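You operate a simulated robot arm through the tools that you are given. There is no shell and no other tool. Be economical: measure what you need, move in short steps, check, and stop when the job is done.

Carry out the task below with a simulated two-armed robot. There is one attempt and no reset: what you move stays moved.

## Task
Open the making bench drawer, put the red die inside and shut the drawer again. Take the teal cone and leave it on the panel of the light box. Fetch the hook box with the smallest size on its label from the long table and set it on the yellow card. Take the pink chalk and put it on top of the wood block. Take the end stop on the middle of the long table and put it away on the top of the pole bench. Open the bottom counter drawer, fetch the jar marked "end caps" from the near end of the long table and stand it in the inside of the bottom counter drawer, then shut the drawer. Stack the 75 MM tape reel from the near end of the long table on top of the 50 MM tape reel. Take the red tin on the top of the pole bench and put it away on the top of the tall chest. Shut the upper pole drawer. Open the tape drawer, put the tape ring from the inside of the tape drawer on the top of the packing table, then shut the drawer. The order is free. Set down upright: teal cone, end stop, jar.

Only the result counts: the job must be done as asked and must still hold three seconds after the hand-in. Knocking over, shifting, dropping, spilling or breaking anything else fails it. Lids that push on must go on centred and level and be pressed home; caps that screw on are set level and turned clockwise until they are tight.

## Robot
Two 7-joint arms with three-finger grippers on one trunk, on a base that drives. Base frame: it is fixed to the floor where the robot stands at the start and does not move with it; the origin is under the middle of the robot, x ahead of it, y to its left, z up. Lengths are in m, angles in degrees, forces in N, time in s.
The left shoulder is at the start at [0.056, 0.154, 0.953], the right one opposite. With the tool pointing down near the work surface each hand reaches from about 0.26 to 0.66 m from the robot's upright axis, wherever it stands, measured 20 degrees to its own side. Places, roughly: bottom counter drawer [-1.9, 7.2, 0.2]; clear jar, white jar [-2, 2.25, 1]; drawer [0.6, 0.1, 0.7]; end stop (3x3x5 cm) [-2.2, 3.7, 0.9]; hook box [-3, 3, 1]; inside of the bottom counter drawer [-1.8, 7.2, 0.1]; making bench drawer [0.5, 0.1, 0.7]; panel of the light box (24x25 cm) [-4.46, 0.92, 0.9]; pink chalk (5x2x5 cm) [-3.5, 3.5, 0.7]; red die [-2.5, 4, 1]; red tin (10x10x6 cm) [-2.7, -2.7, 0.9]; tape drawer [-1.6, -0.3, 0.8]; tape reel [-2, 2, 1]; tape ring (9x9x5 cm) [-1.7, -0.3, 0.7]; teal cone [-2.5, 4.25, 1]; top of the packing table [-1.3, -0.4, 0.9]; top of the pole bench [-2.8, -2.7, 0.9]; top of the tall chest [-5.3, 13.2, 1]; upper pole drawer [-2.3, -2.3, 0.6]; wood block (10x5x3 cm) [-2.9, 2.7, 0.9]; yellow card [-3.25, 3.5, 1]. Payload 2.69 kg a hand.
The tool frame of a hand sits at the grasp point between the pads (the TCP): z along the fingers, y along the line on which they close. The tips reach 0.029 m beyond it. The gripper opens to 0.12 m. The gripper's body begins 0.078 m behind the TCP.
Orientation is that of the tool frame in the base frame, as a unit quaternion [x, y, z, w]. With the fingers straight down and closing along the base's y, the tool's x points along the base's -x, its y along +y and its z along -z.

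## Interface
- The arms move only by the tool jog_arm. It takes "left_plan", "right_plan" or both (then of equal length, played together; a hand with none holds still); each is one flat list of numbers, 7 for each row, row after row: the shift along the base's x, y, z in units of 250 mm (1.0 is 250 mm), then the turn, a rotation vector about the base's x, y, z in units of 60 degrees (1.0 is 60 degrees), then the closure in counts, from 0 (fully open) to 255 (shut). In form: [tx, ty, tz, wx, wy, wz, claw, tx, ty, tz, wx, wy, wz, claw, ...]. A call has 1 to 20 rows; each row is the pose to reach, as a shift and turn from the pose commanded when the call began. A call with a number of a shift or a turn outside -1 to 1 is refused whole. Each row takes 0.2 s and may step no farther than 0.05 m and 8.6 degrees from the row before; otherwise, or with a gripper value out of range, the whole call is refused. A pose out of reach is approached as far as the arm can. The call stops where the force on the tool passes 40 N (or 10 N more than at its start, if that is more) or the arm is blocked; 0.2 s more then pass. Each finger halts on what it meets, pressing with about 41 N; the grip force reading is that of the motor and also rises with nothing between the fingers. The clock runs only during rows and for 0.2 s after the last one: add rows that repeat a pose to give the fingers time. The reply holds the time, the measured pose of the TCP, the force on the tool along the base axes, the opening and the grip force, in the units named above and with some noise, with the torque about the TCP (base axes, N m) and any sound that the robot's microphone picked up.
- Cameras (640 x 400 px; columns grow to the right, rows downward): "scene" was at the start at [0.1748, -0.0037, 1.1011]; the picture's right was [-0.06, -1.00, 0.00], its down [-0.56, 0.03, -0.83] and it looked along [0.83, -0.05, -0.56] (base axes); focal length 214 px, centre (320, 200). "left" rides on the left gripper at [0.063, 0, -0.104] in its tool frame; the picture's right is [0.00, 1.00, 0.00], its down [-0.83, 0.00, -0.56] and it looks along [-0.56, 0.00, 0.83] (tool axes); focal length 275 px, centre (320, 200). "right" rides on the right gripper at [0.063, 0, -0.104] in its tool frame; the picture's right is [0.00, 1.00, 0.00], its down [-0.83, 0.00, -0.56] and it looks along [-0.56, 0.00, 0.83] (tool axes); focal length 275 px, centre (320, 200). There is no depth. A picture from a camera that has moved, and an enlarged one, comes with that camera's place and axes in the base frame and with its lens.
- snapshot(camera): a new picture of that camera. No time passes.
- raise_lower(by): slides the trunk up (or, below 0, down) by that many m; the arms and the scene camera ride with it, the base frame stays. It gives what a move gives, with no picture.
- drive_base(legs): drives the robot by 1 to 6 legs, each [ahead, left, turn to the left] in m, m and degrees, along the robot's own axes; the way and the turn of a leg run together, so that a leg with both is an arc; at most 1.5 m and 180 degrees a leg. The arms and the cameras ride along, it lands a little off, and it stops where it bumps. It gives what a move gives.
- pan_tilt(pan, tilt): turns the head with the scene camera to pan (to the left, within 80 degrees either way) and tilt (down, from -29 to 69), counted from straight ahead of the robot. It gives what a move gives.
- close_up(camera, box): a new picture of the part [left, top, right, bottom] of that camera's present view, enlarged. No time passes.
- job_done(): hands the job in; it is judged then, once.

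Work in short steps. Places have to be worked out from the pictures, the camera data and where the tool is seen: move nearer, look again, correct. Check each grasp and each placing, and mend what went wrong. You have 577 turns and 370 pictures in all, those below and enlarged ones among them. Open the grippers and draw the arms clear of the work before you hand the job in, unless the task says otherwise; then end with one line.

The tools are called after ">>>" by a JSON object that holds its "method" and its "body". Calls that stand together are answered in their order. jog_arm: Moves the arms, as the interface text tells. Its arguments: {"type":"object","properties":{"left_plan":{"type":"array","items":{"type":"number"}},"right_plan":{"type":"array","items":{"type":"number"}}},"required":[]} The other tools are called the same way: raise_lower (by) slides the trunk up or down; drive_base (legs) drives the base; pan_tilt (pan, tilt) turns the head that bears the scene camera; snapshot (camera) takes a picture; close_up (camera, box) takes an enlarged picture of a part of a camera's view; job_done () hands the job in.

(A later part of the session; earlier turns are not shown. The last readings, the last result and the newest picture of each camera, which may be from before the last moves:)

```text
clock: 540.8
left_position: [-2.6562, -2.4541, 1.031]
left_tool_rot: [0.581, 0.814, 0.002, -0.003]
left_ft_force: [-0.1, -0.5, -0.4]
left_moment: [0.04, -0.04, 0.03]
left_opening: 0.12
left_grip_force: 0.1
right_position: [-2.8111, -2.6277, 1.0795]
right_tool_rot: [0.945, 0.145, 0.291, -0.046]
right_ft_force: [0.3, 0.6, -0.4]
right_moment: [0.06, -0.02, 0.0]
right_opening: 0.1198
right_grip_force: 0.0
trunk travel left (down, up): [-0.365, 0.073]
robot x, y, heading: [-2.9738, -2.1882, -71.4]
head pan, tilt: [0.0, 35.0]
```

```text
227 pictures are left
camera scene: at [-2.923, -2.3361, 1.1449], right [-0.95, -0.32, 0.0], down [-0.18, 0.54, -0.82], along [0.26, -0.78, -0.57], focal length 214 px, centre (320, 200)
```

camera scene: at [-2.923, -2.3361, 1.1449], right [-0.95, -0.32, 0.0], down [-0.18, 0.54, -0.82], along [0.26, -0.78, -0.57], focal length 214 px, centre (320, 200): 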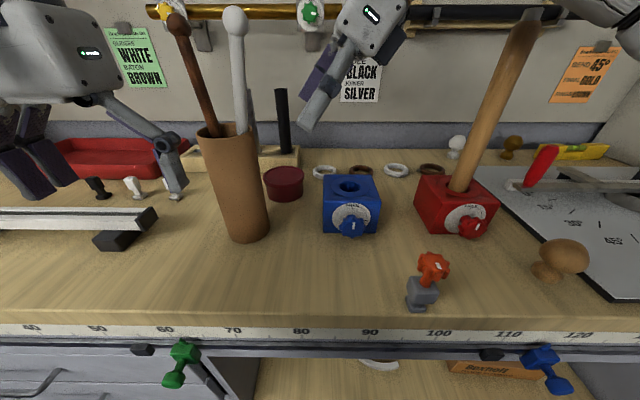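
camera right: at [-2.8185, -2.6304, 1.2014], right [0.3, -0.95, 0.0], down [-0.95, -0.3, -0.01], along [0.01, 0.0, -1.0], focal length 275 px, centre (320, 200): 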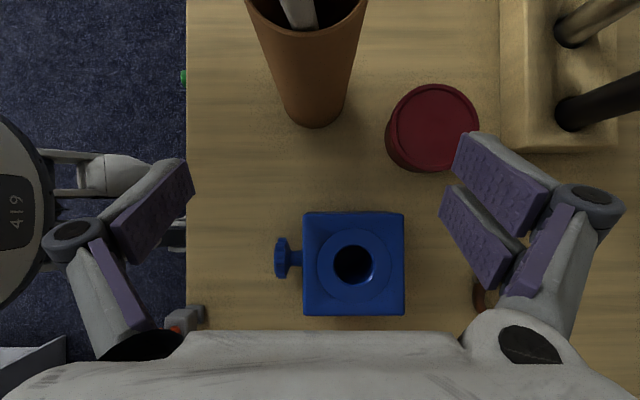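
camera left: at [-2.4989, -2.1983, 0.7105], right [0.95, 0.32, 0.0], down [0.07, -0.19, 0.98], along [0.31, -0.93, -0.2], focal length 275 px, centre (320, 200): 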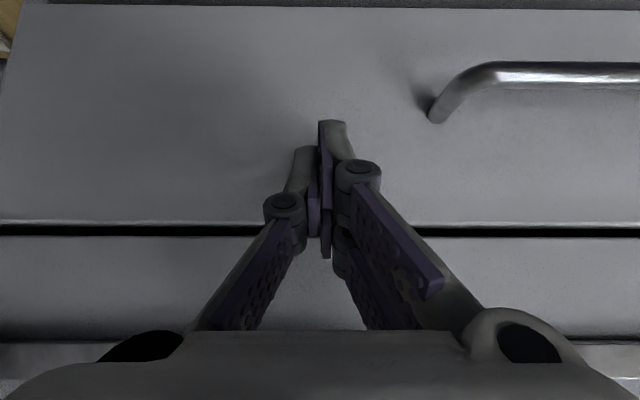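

Clear view: tin centre u≈-1.726, i.e. about [-2.71, -2.72]. I move the hand forward 12 cm, then left 6 cm, still high.

>>> {"method": "jog_arm", "body": {"right_plan": [0.05, -0.15, 0, 0, 0, 0, 20, 0.1, -0.3, 0, 0, 0, 0, 20, 0.15, -0.452, 0, 0, 0, 0, 30]}}

>>> {"method": "snapshot", "body": {"camera": "right"}}

```text
clock: 541.6
left_position: [-2.657, -2.4524, 1.0313]
left_tool_rot: [0.58, 0.815, 0.001, -0.004]
left_ft_force: [-0.2, -0.2, 0.0]
left_moment: [-0.02, 0.04, -0.04]
left_opening: 0.12
left_grip_force: 0.1
right_position: [-2.796, -2.6983, 1.0654]
right_tool_rot: [0.945, 0.146, 0.29, -0.047]
right_ft_force: [0.4, -0.1, 0.6]
right_moment: [0.02, 0.01, 0.01]
right_opening: 0.1054
right_grip_force: 0.1
right hand out of reach, approached as far as the arm can: row 2, 3
trunk travel left (down, up): [-0.365, 0.073]
robot x, y, heading: [-2.9734, -2.189, -71.6]
head pan, tilt: [0.0, 35.0]
```

```text
226 pictures are left
camera right: at [-2.8036, -2.7004, 1.1881], right [0.31, -0.95, 0.0], down [-0.95, -0.31, -0.01], along [0.01, 0.0, -1.0], focal length 275 px, centre (320, 200)
```

right: 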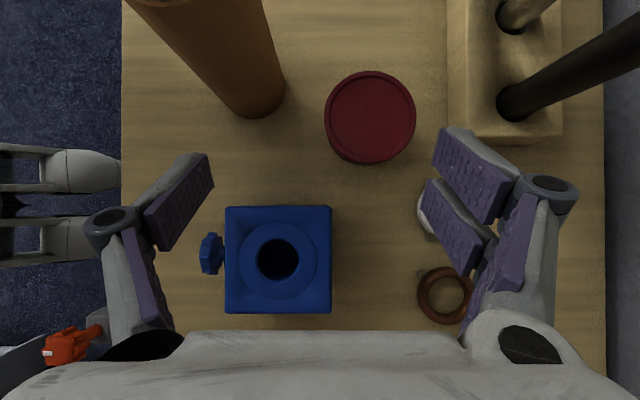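

The arm needs a few cm more. I nudge the base 4.5 cm ahead and 4 cm left, then recheck.

>>> {"method": "drive_base", "body": {"legs": [[0.045, 0, 0], [0, 0.04, 0]]}}

>>> {"method": "snapshot", "body": {"camera": "right"}}

```text
clock: 543.1
left_position: [-2.604, -2.4837, 1.031]
left_tool_rot: [0.58, 0.814, 0.002, -0.001]
left_ft_force: [1.0, -0.4, 0.4]
left_moment: [0.0, 0.06, -0.02]
left_opening: 0.1201
left_grip_force: 0.0
right_position: [-2.7454, -2.73, 1.0656]
right_tool_rot: [0.945, 0.145, 0.291, -0.045]
right_ft_force: [0.4, 0.1, -0.6]
right_moment: [-0.03, 0.02, -0.03]
right_opening: 0.1058
right_grip_force: 0.0
trunk travel left (down, up): [-0.365, 0.073]
robot x, y, heading: [-2.9228, -2.2159, -71.3]
head pan, tilt: [0.0, 35.0]
```

```text
225 pictures are left
camera right: at [-2.752, -2.7306, 1.1885], right [0.3, -0.95, 0.0], down [-0.95, -0.3, -0.01], along [0.01, 0.0, -1.0], focal length 275 px, centre (320, 200)
```

right: 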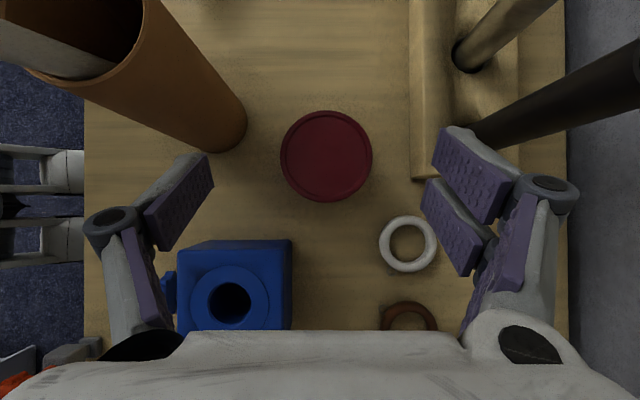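

The tin is nearly under the hand. I close slightly to 10 cm, shift 2.7 cm left, and descend.

>>> {"method": "jog_arm", "body": {"right_plan": [0.108, 0.015, 0, 0, 0, 0, 42, 0.108, 0.015, -0.15, 0, 0, 0, 42, 0.108, 0.015, -0.3, 0, 0, 0, 42, 0.108, 0.015, -0.4, 0, 0, 0, 42]}}

>>> {"method": "snapshot", "body": {"camera": "right"}}

>>> {"method": "snapshot", "body": {"camera": "scene"}}

```text
clock: 544.1
left_position: [-2.6048, -2.4833, 1.0317]
left_tool_rot: [0.58, 0.814, 0.003, -0.003]
left_ft_force: [-1.0, 0.5, -0.5]
left_moment: [0.03, -0.01, 0.03]
left_opening: 0.1202
left_grip_force: 0.1
right_position: [-2.7178, -2.7259, 0.9654]
right_tool_rot: [0.944, 0.145, 0.291, -0.047]
right_ft_force: [0.8, -0.3, -0.8]
right_moment: [0.01, 0.01, 0.02]
right_opening: 0.1001
right_grip_force: 0.1
right hand out of reach, approached as far as the arm can: row 1
trunk travel left (down, up): [-0.365, 0.073]
robot x, y, heading: [-2.9184, -2.2187, -71.5]
head pan, tilt: [0.0, 35.0]
```

```text
224 pictures are left
camera right: at [-2.7255, -2.7274, 1.0885], right [0.3, -0.95, 0.0], down [-0.95, -0.3, -0.01], along [0.01, 0.0, -1.0], focal length 275 px, centre (320, 200)
```

right: 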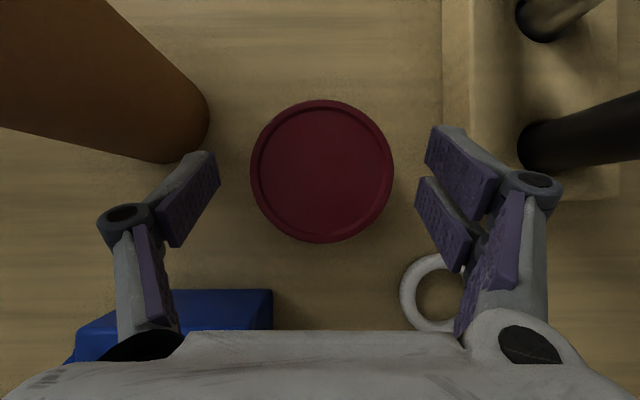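

```text
223 pictures are left
camera scene: at [-2.8712, -2.3655, 1.145], right [-0.95, -0.32, 0.0], down [-0.18, 0.54, -0.82], along [0.26, -0.78, -0.57], focal length 214 px, centre (320, 200)
```

scene: 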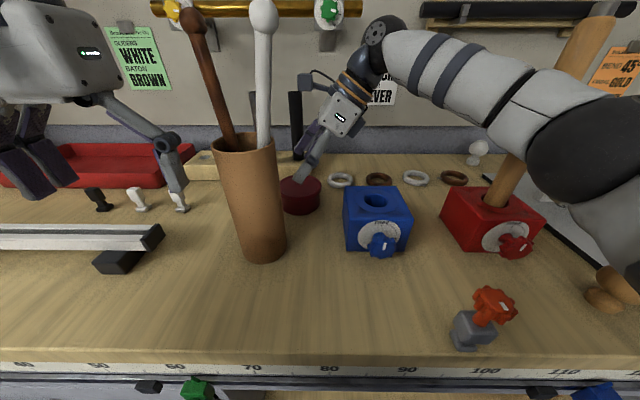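

Tin is centred between the fingers with clearance. I descend 5 cm and grip.

>>> {"method": "jog_arm", "body": {"right_plan": [0, 0, -0.1, 0, 0, 0, 42, 0, 0, -0.2, 0, 0, 0, 42, 0, 0, -0.2, 0, 0, 0, 255, 0, 0, -0.2, 0, 0, 0, 255, 0, 0, -0.2, 0, 0, 0, 255]}}

>>> {"method": "snapshot", "body": {"camera": "right"}}

```text
clock: 545.3
left_position: [-2.6045, -2.4823, 1.0319]
left_tool_rot: [0.581, 0.814, 0.002, -0.003]
left_ft_force: [0.5, 0.4, -0.3]
left_moment: [0.01, -0.01, 0.01]
left_opening: 0.1201
left_grip_force: 0.0
right_position: [-2.7191, -2.726, 0.9177]
right_tool_rot: [0.944, 0.144, 0.293, -0.044]
right_ft_force: [0.7, -4.6, 8.8]
right_moment: [-0.03, 0.22, 0.07]
right_opening: 0.0941
right_grip_force: 40.7
trunk travel left (down, up): [-0.365, 0.073]
robot x, y, heading: [-2.922, -2.2139, -71.4]
head pan, tilt: [0.0, 35.0]
```

```text
222 pictures are left
camera right: at [-2.7262, -2.7277, 1.0397], right [0.3, -0.95, 0.0], down [-0.95, -0.3, -0.01], along [0.01, 0.0, -1.0], focal length 275 px, centre (320, 200)
```

right: 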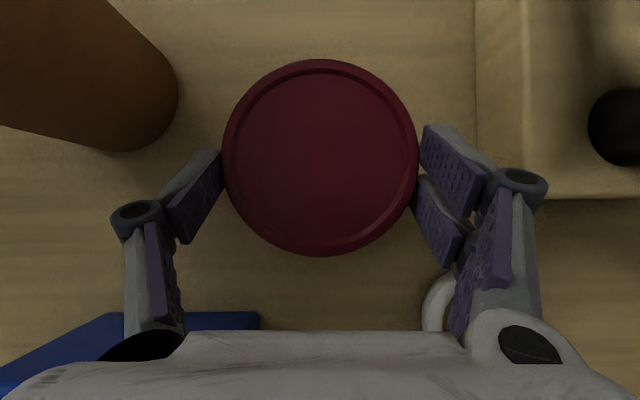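

Tin gripped (9.4 cm). I lift straight up, then move it right to clear the cup, before backing out.

>>> {"method": "jog_arm", "body": {"right_plan": [0, 0, 0.12, 0, 0, 0, 255, 0, 0, 0.27, 0, 0, 0, 255, 0, 0, 0.42, 0, 0, 0, 255, -0.01, 0.01, 0.56, 0, 0, 0, 255, -0.08, -0.01, 0.62, 0, 0, 0, 255, -0.18, -0.04, 0.62, 0, 0, 0, 255, -0.28, -0.08, 0.62, 0, 0, 0, 255]}}

>>> {"method": "snapshot", "body": {"camera": "scene"}}

>>> {"method": "snapshot", "body": {"camera": "right"}}

```text
clock: 546.9
left_position: [-2.6047, -2.4835, 1.0316]
left_tool_rot: [0.581, 0.814, 0.003, -0.003]
left_ft_force: [-0.1, 1.2, -0.1]
left_moment: [0.01, 0.01, 0.0]
left_opening: 0.1202
left_grip_force: 0.0
right_position: [-2.7907, -2.7469, 1.0716]
right_tool_rot: [0.944, 0.145, 0.292, -0.046]
right_ft_force: [-0.8, -0.7, -2.6]
right_moment: [0.01, 0.07, 0.02]
right_opening: 0.094
right_grip_force: 41.1
right hand out of reach, approached as far as the arm can: row 4, 5
trunk travel left (down, up): [-0.365, 0.073]
robot x, y, heading: [-2.9233, -2.2208, -71.3]
head pan, tilt: [0.0, 35.0]
```

```text
221 pictures are left
camera scene: at [-2.8717, -2.3657, 1.1449], right [-0.95, -0.32, 0.0], down [-0.18, 0.54, -0.82], along [0.26, -0.78, -0.57], focal length 214 px, centre (320, 200)
```

scene: 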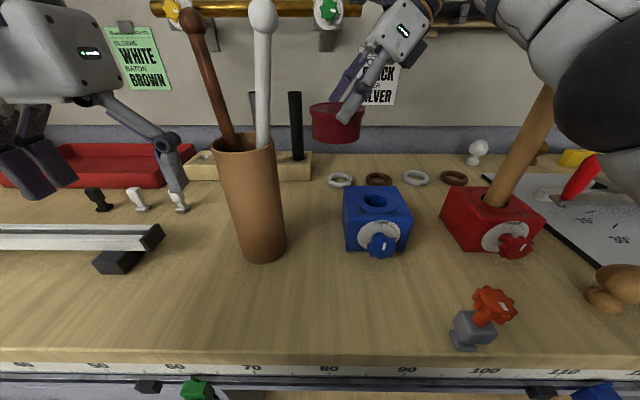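

```text
220 pictures are left
camera right: at [-2.7966, -2.7493, 1.1939], right [0.3, -0.95, 0.0], down [-0.95, -0.3, -0.01], along [0.01, 0.0, -1.0], focal length 275 px, centre (320, 200)
```

right: 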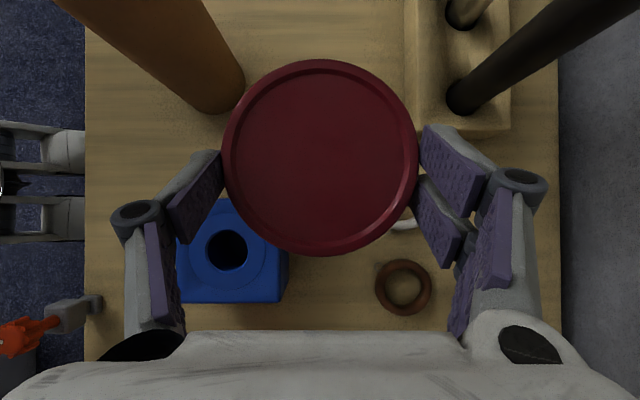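

The tin is up and clear of the cup. I back straight out.

>>> {"method": "drive_base", "body": {"legs": [[-0.2, 0, 0], [-0.25, 0, 0]]}}

>>> {"method": "snapshot", "body": {"camera": "scene"}}

```text
clock: 549.9
left_position: [-2.7478, -2.0594, 1.0318]
left_tool_rot: [0.58, 0.815, 0.002, -0.002]
left_ft_force: [-0.6, 0.0, 0.2]
left_moment: [0.0, 0.0, 0.0]
left_opening: 0.1199
left_grip_force: 0.0
right_position: [-2.9323, -2.3247, 1.0718]
right_tool_rot: [0.945, 0.144, 0.291, -0.046]
right_ft_force: [-0.1, 1.0, -2.1]
right_moment: [-0.04, 0.04, -0.03]
right_opening: 0.0941
right_grip_force: 41.0
trunk travel left (down, up): [-0.365, 0.073]
robot x, y, heading: [-3.0615, -1.7969, -71.2]
head pan, tilt: [0.0, 35.0]
```

```text
219 pictures are left
camera scene: at [-3.0139, -1.9417, 1.1451], right [-0.95, -0.32, 0.0], down [-0.18, 0.54, -0.82], along [0.26, -0.78, -0.57], focal length 214 px, centre (320, 200)
```

scene: 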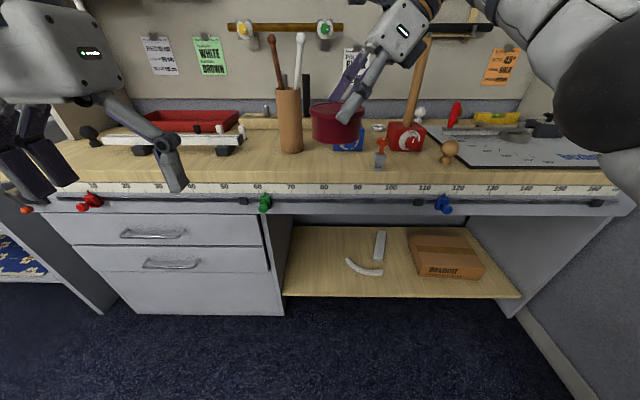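

Everything on the pole bench stands as it should. I tuck the tin to my right side and drive back north toward the long table's near end for the jar.

>>> {"method": "jog_arm", "body": {"right_plan": [-0.17, 0.02, 0, 0, 0, 0, 255, -0.34, 0.05, 0, 0, 0, 0, 255, -0.51, 0.07, 0, 0, 0, 0, 255, -0.68, 0.09, 0, 0, 0, 0, 255, -0.85, 0.12, 0, 0, 0, 0, 255]}}

>>> {"method": "drive_base", "body": {"legs": [[-1.4, 0, 0], [-0.65, 0, 0], [0, 0, 180]]}}

>>> {"method": "pan_tilt", "body": {"pan": -30, "tilt": 25}}

>>> {"method": "snapshot", "body": {"camera": "scene"}}

```text
clock: 551.1
left_position: [-2.749, -2.0605, 1.0322]
left_tool_rot: [0.58, 0.815, 0.002, -0.001]
left_ft_force: [0.7, -0.8, -0.7]
left_moment: [0.01, 0.0, 0.02]
left_opening: 0.1196
left_grip_force: 0.0
right_position: [-3.1443, -2.2922, 1.0718]
right_tool_rot: [0.945, 0.145, 0.291, -0.046]
right_ft_force: [0.2, 0.5, -3.3]
right_moment: [0.0, 0.02, -0.01]
right_opening: 0.0938
right_grip_force: 40.9
trunk travel left (down, up): [-0.365, 0.073]
robot x, y, heading: [-3.0624, -1.7939, -71.2]
head pan, tilt: [0.0, 35.0]
```

```text
clock: 568.7
left_position: [-4.0825, 0.386, 1.0311]
left_tool_rot: [0.827, -0.562, 0.003, 0.002]
left_ft_force: [0.1, -0.4, -0.5]
left_moment: [-0.04, -0.05, -0.02]
left_opening: 0.1199
left_grip_force: 0.0
right_position: [-3.6961, 0.6375, 1.0715]
right_tool_rot: [-0.165, 0.941, -0.053, -0.29]
right_ft_force: [0.2, -0.1, -2.4]
right_moment: [0.0, -0.07, -0.03]
right_opening: 0.094
right_grip_force: 41.0
trunk travel left (down, up): [-0.365, 0.073]
robot x, y, heading: [-3.7508, 0.1361, 111.5]
head pan, tilt: [0.0, 35.0]
```

```text
clock: 569.6
left_position: [-4.0831, 0.3869, 1.0315]
left_tool_rot: [0.827, -0.562, 0.003, 0.003]
left_ft_force: [-0.5, 0.1, 0.0]
left_moment: [0.0, 0.0, -0.01]
left_opening: 0.1202
left_grip_force: 0.0
right_position: [-3.6967, 0.6372, 1.0712]
right_tool_rot: [-0.166, 0.941, -0.053, -0.29]
right_ft_force: [-0.2, -0.2, -1.9]
right_moment: [0.04, -0.03, 0.01]
right_opening: 0.0941
right_grip_force: 41.0
trunk travel left (down, up): [-0.365, 0.073]
robot x, y, heading: [-3.7508, 0.1334, 111.2]
head pan, tilt: [-30.0, 25.0]
```

```text
218 pictures are left
camera scene: at [-3.7648, 0.2927, 1.1607], right [0.99, -0.15, 0.0], down [-0.06, -0.42, -0.91], along [0.14, 0.9, -0.42], focal length 214 px, centre (320, 200)
```

scene: 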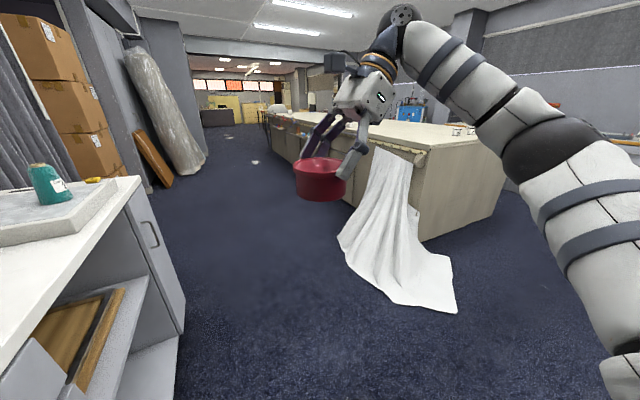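

The way is clear. I straighten and slide right (east) along u≈1.3 to face the jar end of the table.

>>> {"method": "drive_base", "body": {"legs": [[0, 0, -2.8], [0, -1.4, 0], [0, -1.1, 0], [0.3, 0, 0]]}}

>>> {"method": "pan_tilt", "body": {"pan": 5, "tilt": 35}}

>>> {"method": "snapshot", "body": {"camera": "scene"}}

```text
clock: 590.6
left_position: [-1.81, 1.4288, 1.0319]
left_tool_rot: [0.81, -0.586, 0.002, 0.003]
left_ft_force: [-0.1, 0.1, -1.7]
left_moment: [-0.03, 0.02, 0.04]
left_opening: 0.1199
left_grip_force: 0.0
right_position: [-1.4115, 1.6578, 1.071]
right_tool_rot: [-0.136, 0.945, -0.045, -0.293]
right_ft_force: [0.8, 0.3, -2.1]
right_moment: [0.05, -0.03, -0.02]
right_opening: 0.0942
right_grip_force: 41.5
trunk travel left (down, up): [-0.365, 0.073]
robot x, y, heading: [-1.4967, 1.1583, 107.7]
head pan, tilt: [-30.0, 25.0]
```

```text
clock: 591.6
left_position: [-1.8115, 1.4299, 1.0318]
left_tool_rot: [0.81, -0.586, 0.003, 0.003]
left_ft_force: [0.9, 0.7, -0.5]
left_moment: [0.0, 0.03, 0.0]
left_opening: 0.12
left_grip_force: 0.1
right_position: [-1.4106, 1.657, 1.0709]
right_tool_rot: [-0.136, 0.946, -0.043, -0.291]
right_ft_force: [0.5, -0.4, -2.0]
right_moment: [-0.02, -0.06, 0.0]
right_opening: 0.0942
right_grip_force: 40.9
trunk travel left (down, up): [-0.365, 0.073]
robot x, y, heading: [-1.4981, 1.1602, 107.8]
head pan, tilt: [5.0, 35.0]
```

```text
217 pictures are left
camera scene: at [-1.5532, 1.3086, 1.145], right [0.92, 0.39, 0.0], down [0.22, -0.53, -0.82], along [-0.32, 0.76, -0.57], focal length 214 px, centre (320, 200)
```

scene: 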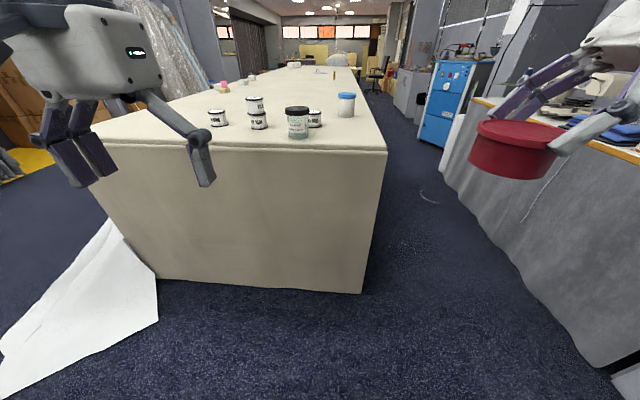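

The END CAPS jar is ahead-left. I drive closer and check with the left hand camera.

>>> {"method": "drive_base", "body": {"legs": [[0.43, 0, 0.6]]}}

>>> {"method": "pan_tilt", "body": {"pan": 5, "tilt": 45}}

>>> {"method": "snapshot", "body": {"camera": "scene"}}

>>> {"method": "snapshot", "body": {"camera": "left"}}

```text
clock: 594.3
left_position: [-1.9508, 1.8484, 1.0306]
left_tool_rot: [0.813, -0.583, 0.003, 0.002]
left_ft_force: [-0.2, -0.5, -0.9]
left_moment: [-0.01, -0.02, -0.02]
left_opening: 0.1199
left_grip_force: 0.0
right_position: [-1.553, 2.0798, 1.0715]
right_tool_rot: [-0.141, 0.945, -0.046, -0.291]
right_ft_force: [-0.7, 1.1, -2.8]
right_moment: [0.01, -0.04, 0.02]
right_opening: 0.0941
right_grip_force: 40.9
trunk travel left (down, up): [-0.365, 0.073]
robot x, y, heading: [-1.6383, 1.5787, 108.4]
head pan, tilt: [5.0, 35.0]
```

```text
clock: 595.0
left_position: [-1.9509, 1.8478, 1.0307]
left_tool_rot: [0.813, -0.582, 0.002, 0.002]
left_ft_force: [-0.8, -0.3, 0.2]
left_moment: [0.0, 0.0, 0.01]
left_opening: 0.1199
left_grip_force: 0.0
right_position: [-1.5533, 2.0797, 1.0696]
right_tool_rot: [-0.142, 0.945, -0.046, -0.291]
right_ft_force: [0.4, -0.4, -2.7]
right_moment: [-0.01, -0.05, 0.01]
right_opening: 0.0942
right_grip_force: 41.3
trunk travel left (down, up): [-0.365, 0.073]
robot x, y, heading: [-1.6384, 1.5853, 108.4]
head pan, tilt: [5.0, 45.0]
```

```text
216 pictures are left
camera scene: at [-1.6892, 1.7229, 1.1302], right [0.92, 0.4, 0.0], down [0.28, -0.65, -0.71], along [-0.28, 0.65, -0.71], focal length 214 px, centre (320, 200)
```

scene: 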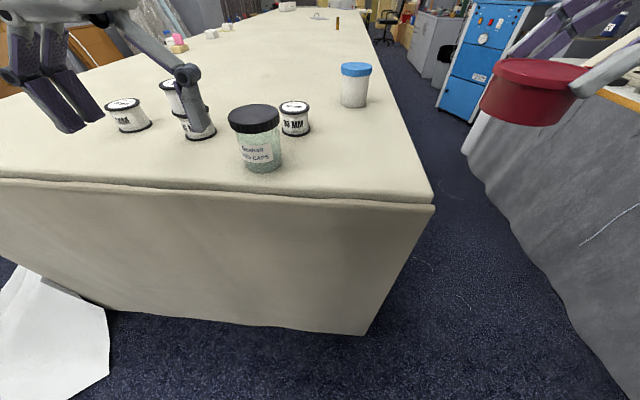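

```text
215 pictures are left
camera left: at [-1.931, 1.7874, 1.1357], right [-0.95, -0.32, 0.0], down [-0.26, 0.79, 0.55], along [-0.18, 0.52, -0.83], focal length 275 px, centre (320, 200)
```

left: 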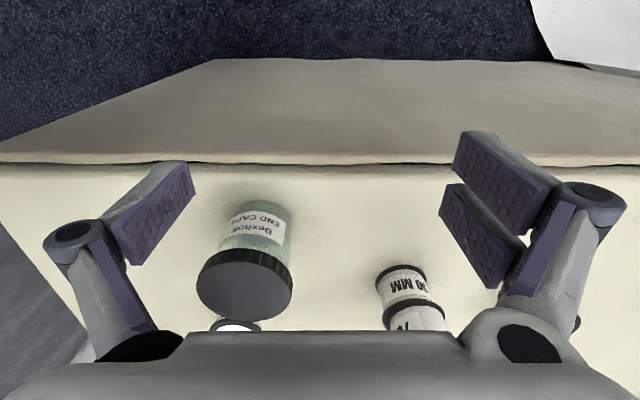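

The jar lid is centred at [-1.931, 2.003], top 0.974. I move the left hand over it.

>>> {"method": "jog_arm", "body": {"left_plan": [0.02, 0.16, 0.02, 0, 0, 0, 0, 0.04, 0.32, 0.02, 0, 0, 0, 0, 0.06, 0.48, 0.02, 0, 0, 0, 0, 0.08, 0.62, 0.02, 0, 0, 0, 0]}}

>>> {"method": "snapshot", "body": {"camera": "left"}}

```text
clock: 596.0
left_position: [-1.933, 2.0022, 1.0371]
left_tool_rot: [0.812, -0.583, 0.002, 0.002]
left_ft_force: [0.1, 0.5, 0.0]
left_moment: [-0.01, 0.02, 0.02]
left_opening: 0.1199
left_grip_force: 0.0
right_position: [-1.5529, 2.0794, 1.0703]
right_tool_rot: [-0.141, 0.945, -0.046, -0.291]
right_ft_force: [0.3, 0.1, -3.0]
right_moment: [0.03, -0.03, -0.01]
right_opening: 0.094
right_grip_force: 40.8
trunk travel left (down, up): [-0.365, 0.073]
robot x, y, heading: [-1.6292, 1.5825, 108.5]
head pan, tilt: [5.0, 45.0]
```

```text
214 pictures are left
camera left: at [-1.9135, 1.9415, 1.1413], right [-0.95, -0.32, 0.0], down [-0.26, 0.79, 0.55], along [-0.18, 0.52, -0.83], focal length 275 px, centre (320, 200)
```

left: 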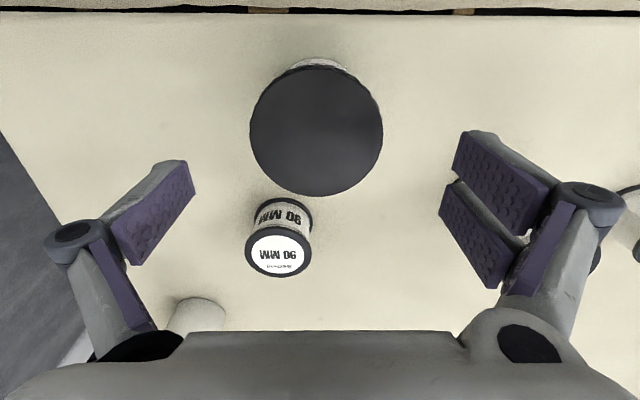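

Well centred. Descend to z≈0.918, close on the jar body, then lift.

>>> {"method": "jog_arm", "body": {"left_plan": [0.004, -0.012, -0.12, 0, 0, 0, 0, 0.004, -0.012, -0.25, 0, 0, 0, 0, 0.004, -0.012, -0.38, 0, 0, 0, 0, 0.004, -0.012, -0.476, 0, 0, 0, 0, 0.004, -0.012, -0.476, 0, 0, 0, 255, 0.004, -0.012, -0.476, 0, 0, 0, 255, 0.004, -0.012, -0.476, 0, 0, 0, 255]}}

>>> {"method": "jog_arm", "body": {"left_plan": [0, 0, 0.12, 0, 0, 0, 255, 0, 0, 0.27, 0, 0, 0, 255, 0.02, -0.05, 0.4, 0, 0, 0, 255, 0.04, -0.12, 0.5, 0, 0, 0, 255]}}

>>> {"method": "snapshot", "body": {"camera": "left"}}

```text
clock: 597.6
left_position: [-1.9293, 1.9989, 0.9202]
left_tool_rot: [0.813, -0.582, -0.002, -0.001]
left_ft_force: [-5.7, 2.1, 36.7]
left_moment: [0.2, -0.79, 0.09]
left_opening: 0.0988
left_grip_force: 41.3
right_position: [-1.5522, 2.0771, 1.0728]
right_tool_rot: [-0.142, 0.945, -0.045, -0.292]
right_ft_force: [-0.6, 0.0, -2.8]
right_moment: [0.02, 0.0, 0.02]
right_opening: 0.0942
right_grip_force: 41.3
trunk travel left (down, up): [-0.365, 0.073]
robot x, y, heading: [-1.6353, 1.5806, 108.0]
head pan, tilt: [5.0, 45.0]
```

```text
clock: 598.6
left_position: [-1.9201, 1.9679, 1.0418]
left_tool_rot: [0.813, -0.583, 0.002, 0.002]
left_ft_force: [0.0, -0.2, -0.5]
left_moment: [-0.03, 0.01, -0.01]
left_opening: 0.0876
left_grip_force: 40.7
right_position: [-1.5536, 2.0795, 1.0709]
right_tool_rot: [-0.141, 0.945, -0.045, -0.292]
right_ft_force: [-0.5, 0.5, -2.8]
right_moment: [0.02, -0.08, 0.0]
right_opening: 0.0942
right_grip_force: 40.9
trunk travel left (down, up): [-0.365, 0.073]
robot x, y, heading: [-1.6356, 1.5797, 108.2]
head pan, tilt: [5.0, 45.0]
```

```text
213 pictures are left
camera left: at [-1.8997, 1.9088, 1.1471], right [-0.95, -0.32, 0.0], down [-0.26, 0.79, 0.55], along [-0.18, 0.52, -0.83], focal length 275 px, centre (320, 200)
```

left: 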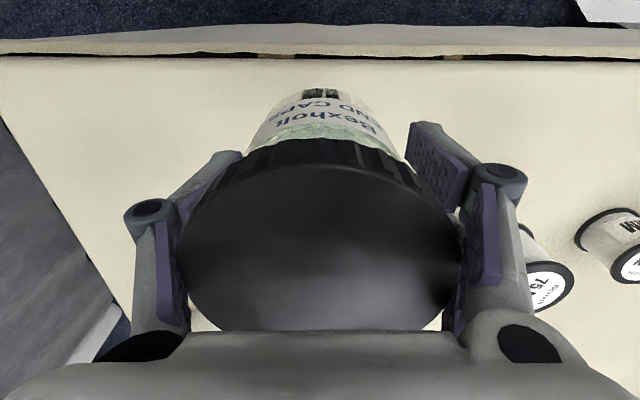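

The grip slid from 9.9 to 8.8 cm on lifting; I check from the scene camera that the jar is held upright.

>>> {"method": "close_up", "body": {"camera": "scene", "box": [130, 20, 390, 190]}}

```text
2.35 times, centred on (260, 105) of scene
camera zoom: at [-1.6892, 1.7227, 1.1302], right [0.92, 0.4, 0.0], down [0.28, -0.65, -0.71], along [-0.28, 0.65, -0.71], focal length 505 px, centre (461, 424)
```

zoom: 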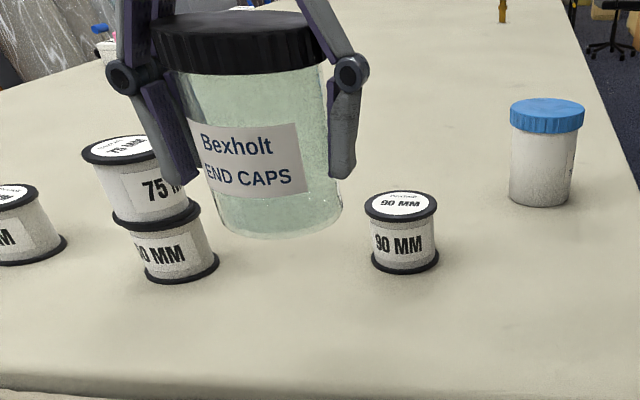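

The jar is held upright. With jar and tin in hand I go round by the wide west corridor toward the far end.

>>> {"method": "drive_base", "body": {"legs": [[-0.65, 0, 0], [0, 1.5, 0], [0, 0.65, 0], [1.5, 0, 0], [1.5, 0, 0]]}}

>>> {"method": "pan_tilt", "body": {"pan": 0, "tilt": 20}}

>>> {"method": "snapshot", "body": {"camera": "scene"}}

```text
clock: 632.9
left_position: [-4.7107, 3.5005, 1.0427]
left_tool_rot: [0.806, -0.591, 0.002, 0.003]
left_ft_force: [0.4, -0.6, -0.8]
left_moment: [-0.04, 0.0, 0.01]
left_opening: 0.0784
left_grip_force: 40.8
right_position: [-4.3419, 3.6019, 1.0717]
right_tool_rot: [-0.132, 0.946, -0.043, -0.292]
right_ft_force: [-0.2, -0.1, -2.4]
right_moment: [0.01, -0.05, -0.04]
right_opening: 0.0939
right_grip_force: 41.1
trunk travel left (down, up): [-0.365, 0.073]
robot x, y, heading: [-4.4335, 3.1048, 107.1]
head pan, tilt: [5.0, 45.0]
```

```text
clock: 633.8
left_position: [-4.7105, 3.4999, 1.0427]
left_tool_rot: [0.806, -0.592, 0.002, 0.002]
left_ft_force: [0.2, 0.2, -0.6]
left_moment: [-0.02, 0.01, -0.04]
left_opening: 0.0782
left_grip_force: 40.2
right_position: [-4.3404, 3.6021, 1.0707]
right_tool_rot: [-0.131, 0.946, -0.043, -0.292]
right_ft_force: [-0.1, -0.6, -3.2]
right_moment: [0.0, -0.04, 0.0]
right_opening: 0.0943
right_grip_force: 41.1
trunk travel left (down, up): [-0.365, 0.073]
robot x, y, heading: [-4.4325, 3.1057, 106.9]
head pan, tilt: [0.0, 20.0]
```

```text
211 pictures are left
camera scene: at [-4.4816, 3.2627, 1.1687], right [0.96, 0.29, 0.0], down [0.1, -0.33, -0.94], along [-0.28, 0.9, -0.34], focal length 214 px, centre (320, 200)
```

scene: 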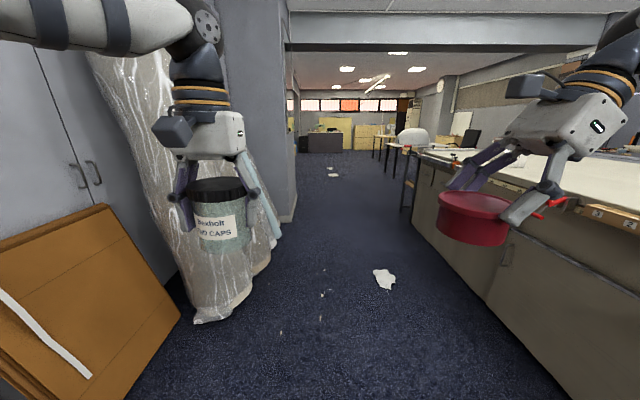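

The way ahead is open; a crumpled paper lies on the floor near [-4.4, 4.7], so I keep left of it and go on.

>>> {"method": "drive_base", "body": {"legs": [[0, 0, 1.6], [1.4, 0, 0], [1.3, 0, 0]]}}

>>> {"method": "snapshot", "body": {"camera": "scene"}}

```text
clock: 646.3
left_position: [-5.4874, 5.9587, 1.0488]
left_tool_rot: [0.805, -0.593, -0.023, 0.023]
left_ft_force: [-0.8, 0.2, 0.0]
left_moment: [-0.03, -0.03, -0.01]
left_opening: 0.0768
left_grip_force: 40.5
right_position: [-5.1343, 6.0678, 1.069]
right_tool_rot: [-0.142, 0.942, -0.045, -0.301]
right_ft_force: [0.8, 0.2, -2.7]
right_moment: [-0.03, 0.01, 0.02]
right_opening: 0.0943
right_grip_force: 41.1
trunk travel left (down, up): [-0.365, 0.073]
robot x, y, heading: [-5.2324, 5.5671, 108.6]
head pan, tilt: [0.0, 20.0]
stopped in leg 3: the robot was blocked; the commanded pose is now the measured one
```

```text
210 pictures are left
camera scene: at [-5.2651, 5.725, 1.1694], right [0.95, 0.32, -0.02], down [0.09, -0.33, -0.94], along [-0.3, 0.89, -0.34], focal length 214 px, centre (320, 200)
```

scene: 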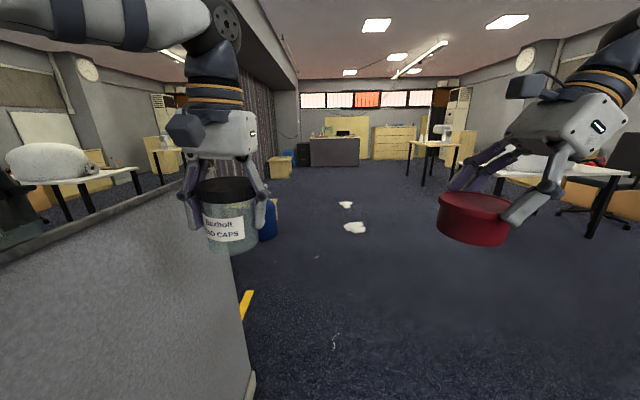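

The robot was blocked—my left elbow side is against the partition. I back off slightly, then look right before choosing a line.

>>> {"method": "drive_base", "body": {"legs": [[-0.12, 0, 0], [0, -0.35, 0]]}}

>>> {"method": "pan_tilt", "body": {"pan": -45, "tilt": 20}}

>>> {"method": "snapshot", "body": {"camera": "scene"}}

```text
clock: 647.1
left_position: [-5.4781, 5.9437, 1.0371]
left_tool_rot: [0.798, -0.601, -0.015, 0.03]
left_ft_force: [-0.5, -0.4, -0.3]
left_moment: [0.0, 0.02, -0.02]
left_opening: 0.0766
left_grip_force: 40.6
right_position: [-5.1316, 6.0491, 1.0671]
right_tool_rot: [-0.139, 0.944, -0.047, -0.296]
right_ft_force: [0.6, 0.2, -2.3]
right_moment: [-0.03, -0.02, -0.02]
right_opening: 0.0941
right_grip_force: 41.4
trunk travel left (down, up): [-0.365, 0.073]
robot x, y, heading: [-5.2238, 5.5439, 107.9]
head pan, tilt: [0.0, 20.0]
stopped in leg 1: the robot was blocked; the commanded pose is now the measured one
```

```text
clock: 648.2
left_position: [-5.4786, 5.9429, 1.0382]
left_tool_rot: [0.8, -0.599, -0.016, 0.031]
left_ft_force: [-0.1, 0.2, -1.9]
left_moment: [-0.02, -0.02, -0.02]
left_opening: 0.0765
left_grip_force: 41.1
right_position: [-5.1326, 6.0505, 1.0665]
right_tool_rot: [-0.14, 0.943, -0.048, -0.297]
right_ft_force: [0.5, 0.4, -2.7]
right_moment: [0.02, 0.0, -0.03]
right_opening: 0.0942
right_grip_force: 40.9
trunk travel left (down, up): [-0.365, 0.073]
robot x, y, heading: [-5.223, 5.5439, 108.3]
head pan, tilt: [-45.0, 20.0]
```

```text
209 pictures are left
camera scene: at [-5.194, 5.7029, 1.1674], right [0.89, -0.45, -0.01], down [-0.16, -0.31, -0.94], along [0.42, 0.84, -0.35], focal length 214 px, centre (320, 200)
```

scene: 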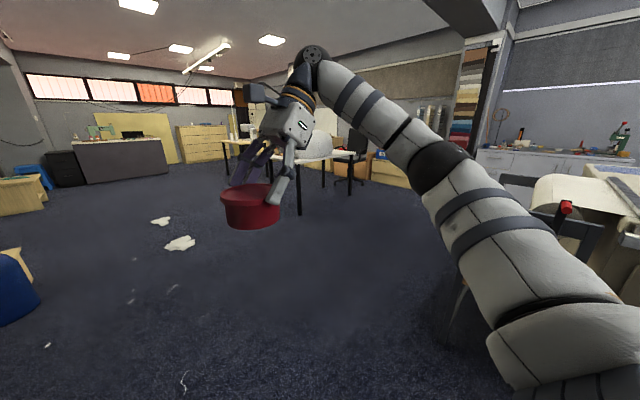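

It is still blocked going back; I look to the left to see what is touching.

>>> {"method": "pan_tilt", "body": {"pan": 60, "tilt": 30}}

>>> {"method": "snapshot", "body": {"camera": "scene"}}

```text
clock: 650.1
left_position: [-5.4793, 5.9436, 1.0394]
left_tool_rot: [0.8, -0.6, -0.017, 0.031]
left_ft_force: [-0.8, 0.2, -1.3]
left_moment: [0.02, -0.01, 0.02]
left_opening: 0.0765
left_grip_force: 40.9
right_position: [-5.1326, 6.0489, 1.0677]
right_tool_rot: [-0.14, 0.943, -0.048, -0.297]
right_ft_force: [1.3, 0.9, -1.6]
right_moment: [-0.03, -0.05, -0.03]
right_opening: 0.0942
right_grip_force: 41.0
trunk travel left (down, up): [-0.365, 0.073]
robot x, y, heading: [-5.2261, 5.5485, 108.4]
head pan, tilt: [60.0, 30.0]
```

```text
208 pictures are left
camera scene: at [-5.3246, 5.6382, 1.1534], right [0.2, 0.98, -0.01], down [0.48, -0.11, -0.87], along [-0.85, 0.17, -0.49], focal length 214 px, centre (320, 200)
```

scene: 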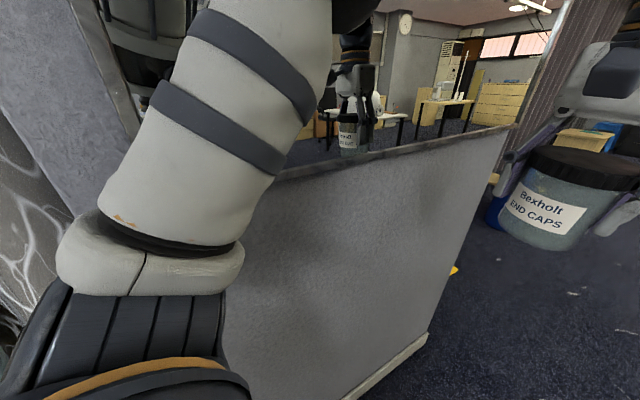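

The left elbow is against the mirror/pillar on my left. I move straight right to free it.

>>> {"method": "drive_base", "body": {"legs": [[0, -0.3, 0]]}}

>>> {"method": "snapshot", "body": {"camera": "scene"}}

```text
clock: 652.9
left_position: [-5.2089, 6.0291, 1.0399]
left_tool_rot: [0.8, -0.599, -0.012, 0.022]
left_ft_force: [0.6, 0.4, -0.8]
left_moment: [-0.01, -0.01, -0.02]
left_opening: 0.0764
left_grip_force: 41.3
right_position: [-4.8593, 6.1354, 1.0718]
right_tool_rot: [-0.139, 0.945, -0.045, -0.292]
right_ft_force: [0.5, -0.4, -2.9]
right_moment: [0.0, -0.02, 0.02]
right_opening: 0.0939
right_grip_force: 41.0
trunk travel left (down, up): [-0.365, 0.073]
robot x, y, heading: [-4.9455, 5.636, 107.8]
head pan, tilt: [60.0, 30.0]
```

```text
207 pictures are left
camera scene: at [-5.0538, 5.7241, 1.1528], right [0.21, 0.98, 0.0], down [0.49, -0.1, -0.87], along [-0.85, 0.18, -0.5], focal length 214 px, centre (320, 200)
```

scene: 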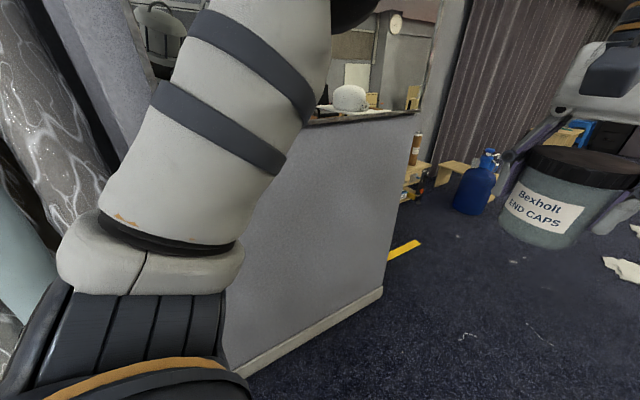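

Freed, with nothing disturbed. I go ahead past the table end, shift right between the floor papers and a desk, and continue.

>>> {"method": "drive_base", "body": {"legs": [[0.9, 0, 0.5], [0, -0.8, 0]]}}

>>> {"method": "pan_tilt", "body": {"pan": 0, "tilt": 20}}

>>> {"method": "snapshot", "body": {"camera": "scene"}}

```text
clock: 664.0
left_position: [-4.7157, 7.1514, 1.0379]
left_tool_rot: [0.797, -0.603, -0.012, 0.022]
left_ft_force: [0.5, 0.6, -0.2]
left_moment: [-0.03, 0.04, -0.01]
left_opening: 0.076
left_grip_force: 41.3
right_position: [-4.3649, 7.2536, 1.0715]
right_tool_rot: [-0.136, 0.946, -0.044, -0.291]
right_ft_force: [0.1, -0.4, -3.0]
right_moment: [0.02, -0.04, -0.01]
right_opening: 0.0944
right_grip_force: 41.1
trunk travel left (down, up): [-0.365, 0.073]
robot x, y, heading: [-4.4546, 6.7588, 107.4]
head pan, tilt: [60.0, 30.0]
```

```text
clock: 665.3
left_position: [-4.7147, 7.1512, 1.0389]
left_tool_rot: [0.797, -0.604, -0.012, 0.022]
left_ft_force: [-0.2, 0.1, -0.2]
left_moment: [-0.02, -0.01, 0.01]
left_opening: 0.0763
left_grip_force: 41.0
right_position: [-4.3647, 7.2541, 1.071]
right_tool_rot: [-0.135, 0.946, -0.044, -0.292]
right_ft_force: [-0.2, -0.6, -1.2]
right_moment: [-0.01, -0.05, 0.01]
right_opening: 0.094
right_grip_force: 41.2
trunk travel left (down, up): [-0.365, 0.073]
robot x, y, heading: [-4.4553, 6.7549, 107.8]
head pan, tilt: [0.0, 20.0]
```

```text
206 pictures are left
camera scene: at [-4.5027, 6.9132, 1.1688], right [0.95, 0.3, 0.0], down [0.1, -0.33, -0.94], along [-0.28, 0.9, -0.34], focal length 214 px, centre (320, 200)
```

scene: 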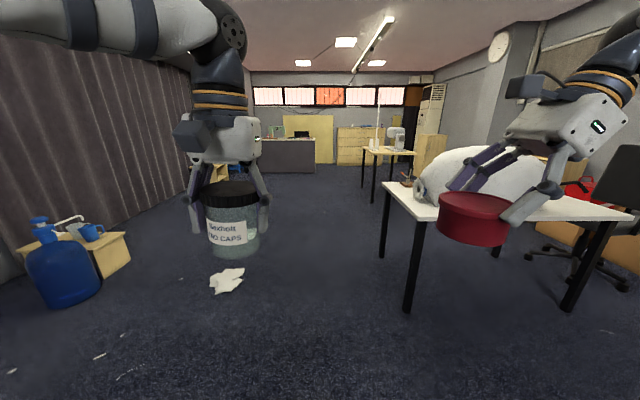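

Clear lane ahead: shift 10 cm left and drive on toward the drawer chest at the far wall.

>>> {"method": "drive_base", "body": {"legs": [[0, 0.1, 0.7], [1.5, 0, 0], [1.5, 0, 0], [1.2, 0, 0]]}}

>>> {"method": "snapshot", "body": {"camera": "scene"}}

```text
clock: 686.2
left_position: [-6.2834, 10.9998, 1.0381]
left_tool_rot: [0.815, -0.579, -0.012, 0.023]
left_ft_force: [-0.9, -1.1, -1.0]
left_moment: [0.01, -0.02, 0.0]
left_opening: 0.0762
left_grip_force: 41.0
right_position: [-5.94, 11.1237, 1.0704]
right_tool_rot: [-0.163, 0.942, -0.052, -0.29]
right_ft_force: [0.0, 0.7, -2.4]
right_moment: [0.02, 0.02, -0.01]
right_opening: 0.094
right_grip_force: 40.7
trunk travel left (down, up): [-0.365, 0.073]
robot x, y, heading: [-5.9977, 10.6188, 111.0]
head pan, tilt: [0.0, 20.0]
```

```text
205 pictures are left
camera scene: at [-6.0569, 10.7754, 1.1688], right [0.93, 0.36, 0.0], down [0.12, -0.32, -0.94], along [-0.34, 0.88, -0.34], focal length 214 px, centre (320, 200)
```

scene: 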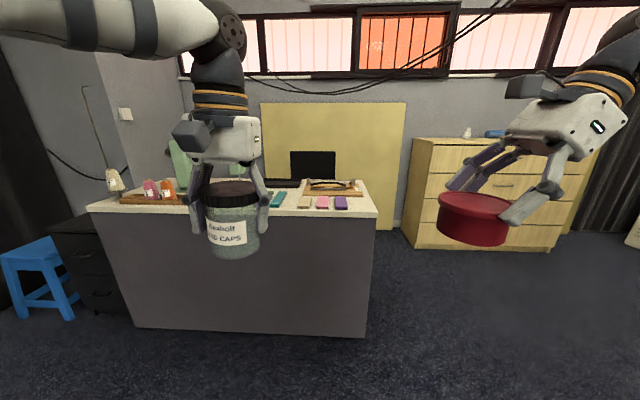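

The chest of drawers (tall chest) is ahead-right, its front at u≈14.05, v −1.47…−0.18. I look to the right to check clearance before sliding over.

>>> {"method": "pan_tilt", "body": {"pan": -60, "tilt": 25}}

>>> {"method": "snapshot", "body": {"camera": "scene"}}

```text
clock: 687.5
left_position: [-6.284, 11.0002, 1.0378]
left_tool_rot: [0.815, -0.579, -0.012, 0.022]
left_ft_force: [0.0, -0.8, -0.7]
left_moment: [0.0, -0.01, -0.01]
left_opening: 0.076
left_grip_force: 40.8
right_position: [-5.9397, 11.1234, 1.0716]
right_tool_rot: [-0.163, 0.942, -0.052, -0.29]
right_ft_force: [0.8, -0.2, -2.1]
right_moment: [0.01, -0.04, 0.01]
right_opening: 0.0941
right_grip_force: 41.2
trunk travel left (down, up): [-0.365, 0.073]
robot x, y, heading: [-5.9993, 10.6233, 110.7]
head pan, tilt: [-60.0, 25.0]
```

```text
204 pictures are left
camera scene: at [-5.9655, 10.7599, 1.1607], right [0.78, -0.63, 0.0], down [-0.27, -0.33, -0.91], along [0.57, 0.7, -0.42], focal length 214 px, centre (320, 200)
```

scene: 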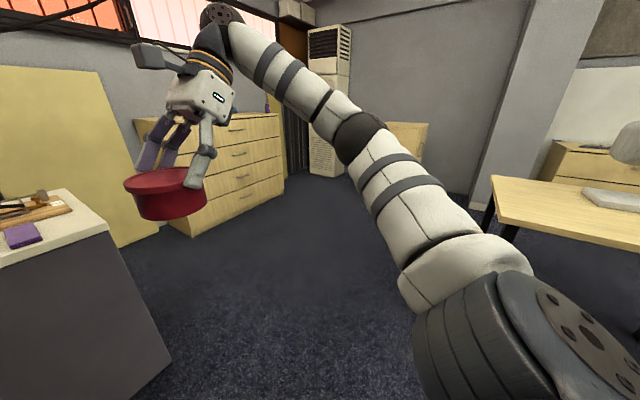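

Clear. I straighten, slide right 1.15 m, and approach the chest.

>>> {"method": "drive_base", "body": {"legs": [[0, 0, -2.3], [0, -1.1, 0], [1.2, 0, 0]]}}

>>> {"method": "pan_tilt", "body": {"pan": -10, "tilt": 30}}

>>> {"method": "snapshot", "body": {"camera": "scene"}}

```text
clock: 694.3
left_position: [-5.4532, 11.2866, 1.0394]
left_tool_rot: [0.801, -0.598, -0.012, 0.021]
left_ft_force: [-0.9, -0.9, -1.1]
left_moment: [0.0, -0.02, 0.0]
left_opening: 0.0761
left_grip_force: 41.0
right_position: [-5.1039, 11.3948, 1.0712]
right_tool_rot: [-0.14, 0.946, -0.047, -0.29]
right_ft_force: [-1.9, -0.2, -2.9]
right_moment: [-0.01, -0.07, 0.02]
right_opening: 0.094
right_grip_force: 40.9
trunk travel left (down, up): [-0.365, 0.073]
robot x, y, heading: [-5.1877, 10.8942, 108.3]
head pan, tilt: [-60.0, 25.0]
stopped in leg 2: the robot was blocked; the commanded pose is now the measured one
```

```text
clock: 695.5
left_position: [-5.4515, 11.2871, 1.0389]
left_tool_rot: [0.8, -0.599, -0.012, 0.022]
left_ft_force: [0.2, -0.5, -0.5]
left_moment: [-0.01, -0.02, -0.01]
left_opening: 0.0759
left_grip_force: 40.8
right_position: [-5.1022, 11.396, 1.0705]
right_tool_rot: [-0.139, 0.945, -0.046, -0.291]
right_ft_force: [-0.7, 0.8, -1.4]
right_moment: [0.04, -0.03, 0.03]
right_opening: 0.0942
right_grip_force: 41.3
trunk travel left (down, up): [-0.365, 0.073]
robot x, y, heading: [-5.1849, 10.897, 108.2]
head pan, tilt: [-10.0, 30.0]
```

```text
203 pictures are left
camera scene: at [-5.2211, 11.0533, 1.1527], right [0.99, 0.14, 0.0], down [0.07, -0.49, -0.87], along [-0.12, 0.86, -0.5], focal length 214 px, centre (320, 200)
```

scene: 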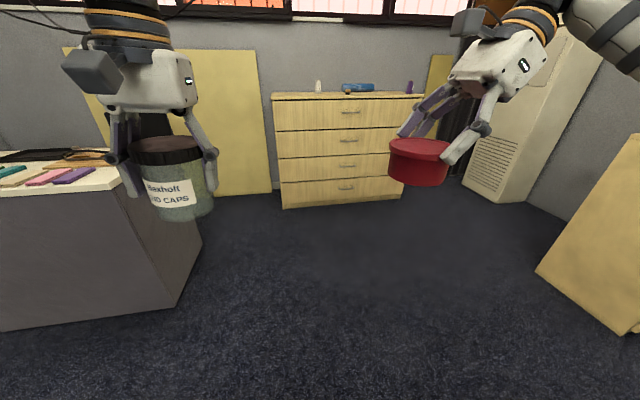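

Blocked after 0.85 m—something on my right. I check what.

>>> {"method": "pan_tilt", "body": {"pan": -75, "tilt": 40}}

>>> {"method": "snapshot", "body": {"camera": "scene"}}

```text
clock: 696.9
left_position: [-5.4519, 11.2865, 1.0387]
left_tool_rot: [0.8, -0.599, -0.013, 0.023]
left_ft_force: [-0.2, -0.7, -1.2]
left_moment: [-0.01, 0.0, 0.01]
left_opening: 0.076
left_grip_force: 41.2
right_position: [-5.1016, 11.3959, 1.0702]
right_tool_rot: [-0.139, 0.945, -0.045, -0.291]
right_ft_force: [-0.3, -0.5, -1.6]
right_moment: [-0.01, -0.03, 0.01]
right_opening: 0.0941
right_grip_force: 40.9
trunk travel left (down, up): [-0.365, 0.073]
robot x, y, heading: [-5.1854, 10.8905, 108.5]
head pan, tilt: [-75.0, 40.0]
```

```text
202 pictures are left
camera scene: at [-5.137, 11.0106, 1.1374], right [0.55, -0.84, 0.0], down [-0.54, -0.35, -0.77], along [0.64, 0.42, -0.64], focal length 214 px, centre (320, 200)
```

scene: 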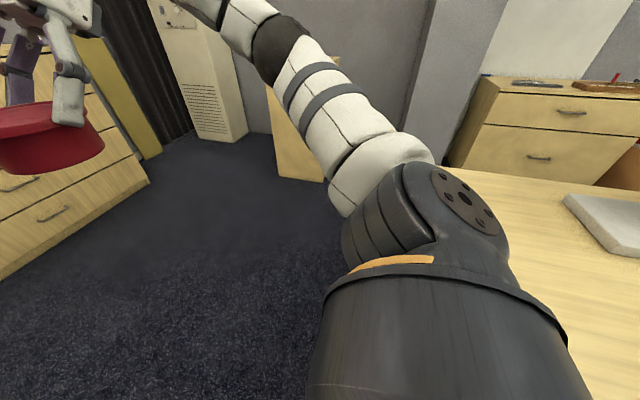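

The wooden desk is right beside me. I go ahead first to clear it, then right, then up to the chest.

>>> {"method": "drive_base", "body": {"legs": [[0, 0.04, 0], [0.65, 0, 0], [0, -0.35, 0], [0.65, 0, 0]]}}

>>> {"method": "pan_tilt", "body": {"pan": -10, "tilt": 30}}

>>> {"method": "snapshot", "body": {"camera": "scene"}}

```text
clock: 707.2
left_position: [-5.5754, 12.6314, 1.0388]
left_tool_rot: [0.802, -0.597, -0.012, 0.022]
left_ft_force: [0.2, 1.1, -0.5]
left_moment: [-0.03, -0.04, 0.02]
left_opening: 0.076
left_grip_force: 41.2
right_position: [-5.2269, 12.7425, 1.0706]
right_tool_rot: [-0.141, 0.945, -0.047, -0.291]
right_ft_force: [-0.5, 0.1, -2.2]
right_moment: [0.0, -0.02, -0.01]
right_opening: 0.0942
right_grip_force: 41.0
trunk travel left (down, up): [-0.365, 0.073]
robot x, y, heading: [-5.3067, 12.2446, 108.5]
head pan, tilt: [-75.0, 40.0]
```

```text
clock: 708.6
left_position: [-5.5746, 12.6316, 1.0376]
left_tool_rot: [0.802, -0.597, -0.013, 0.022]
left_ft_force: [-0.4, 0.8, -0.8]
left_moment: [-0.03, 0.01, 0.02]
left_opening: 0.0759
left_grip_force: 41.4
right_position: [-5.2269, 12.7408, 1.0706]
right_tool_rot: [-0.141, 0.945, -0.046, -0.291]
right_ft_force: [0.4, -0.3, -3.1]
right_moment: [-0.03, -0.02, -0.02]
right_opening: 0.0942
right_grip_force: 41.2
trunk travel left (down, up): [-0.365, 0.073]
robot x, y, heading: [-5.3123, 12.2395, 108.7]
head pan, tilt: [-10.0, 30.0]
```

```text
201 pictures are left
camera scene: at [-5.3436, 12.398, 1.1527], right [0.99, 0.15, 0.0], down [0.07, -0.49, -0.87], along [-0.13, 0.86, -0.5], focal length 214 px, centre (320, 200)
```

scene: 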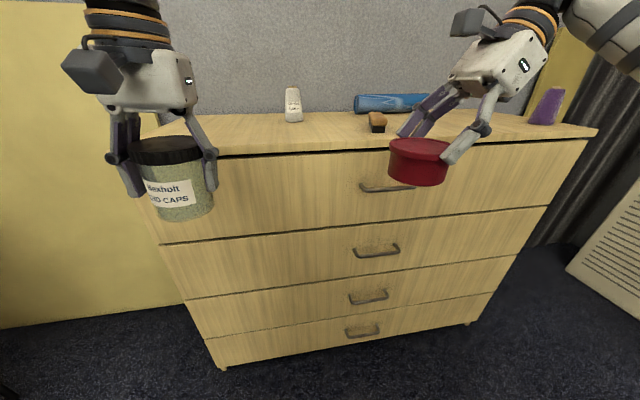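

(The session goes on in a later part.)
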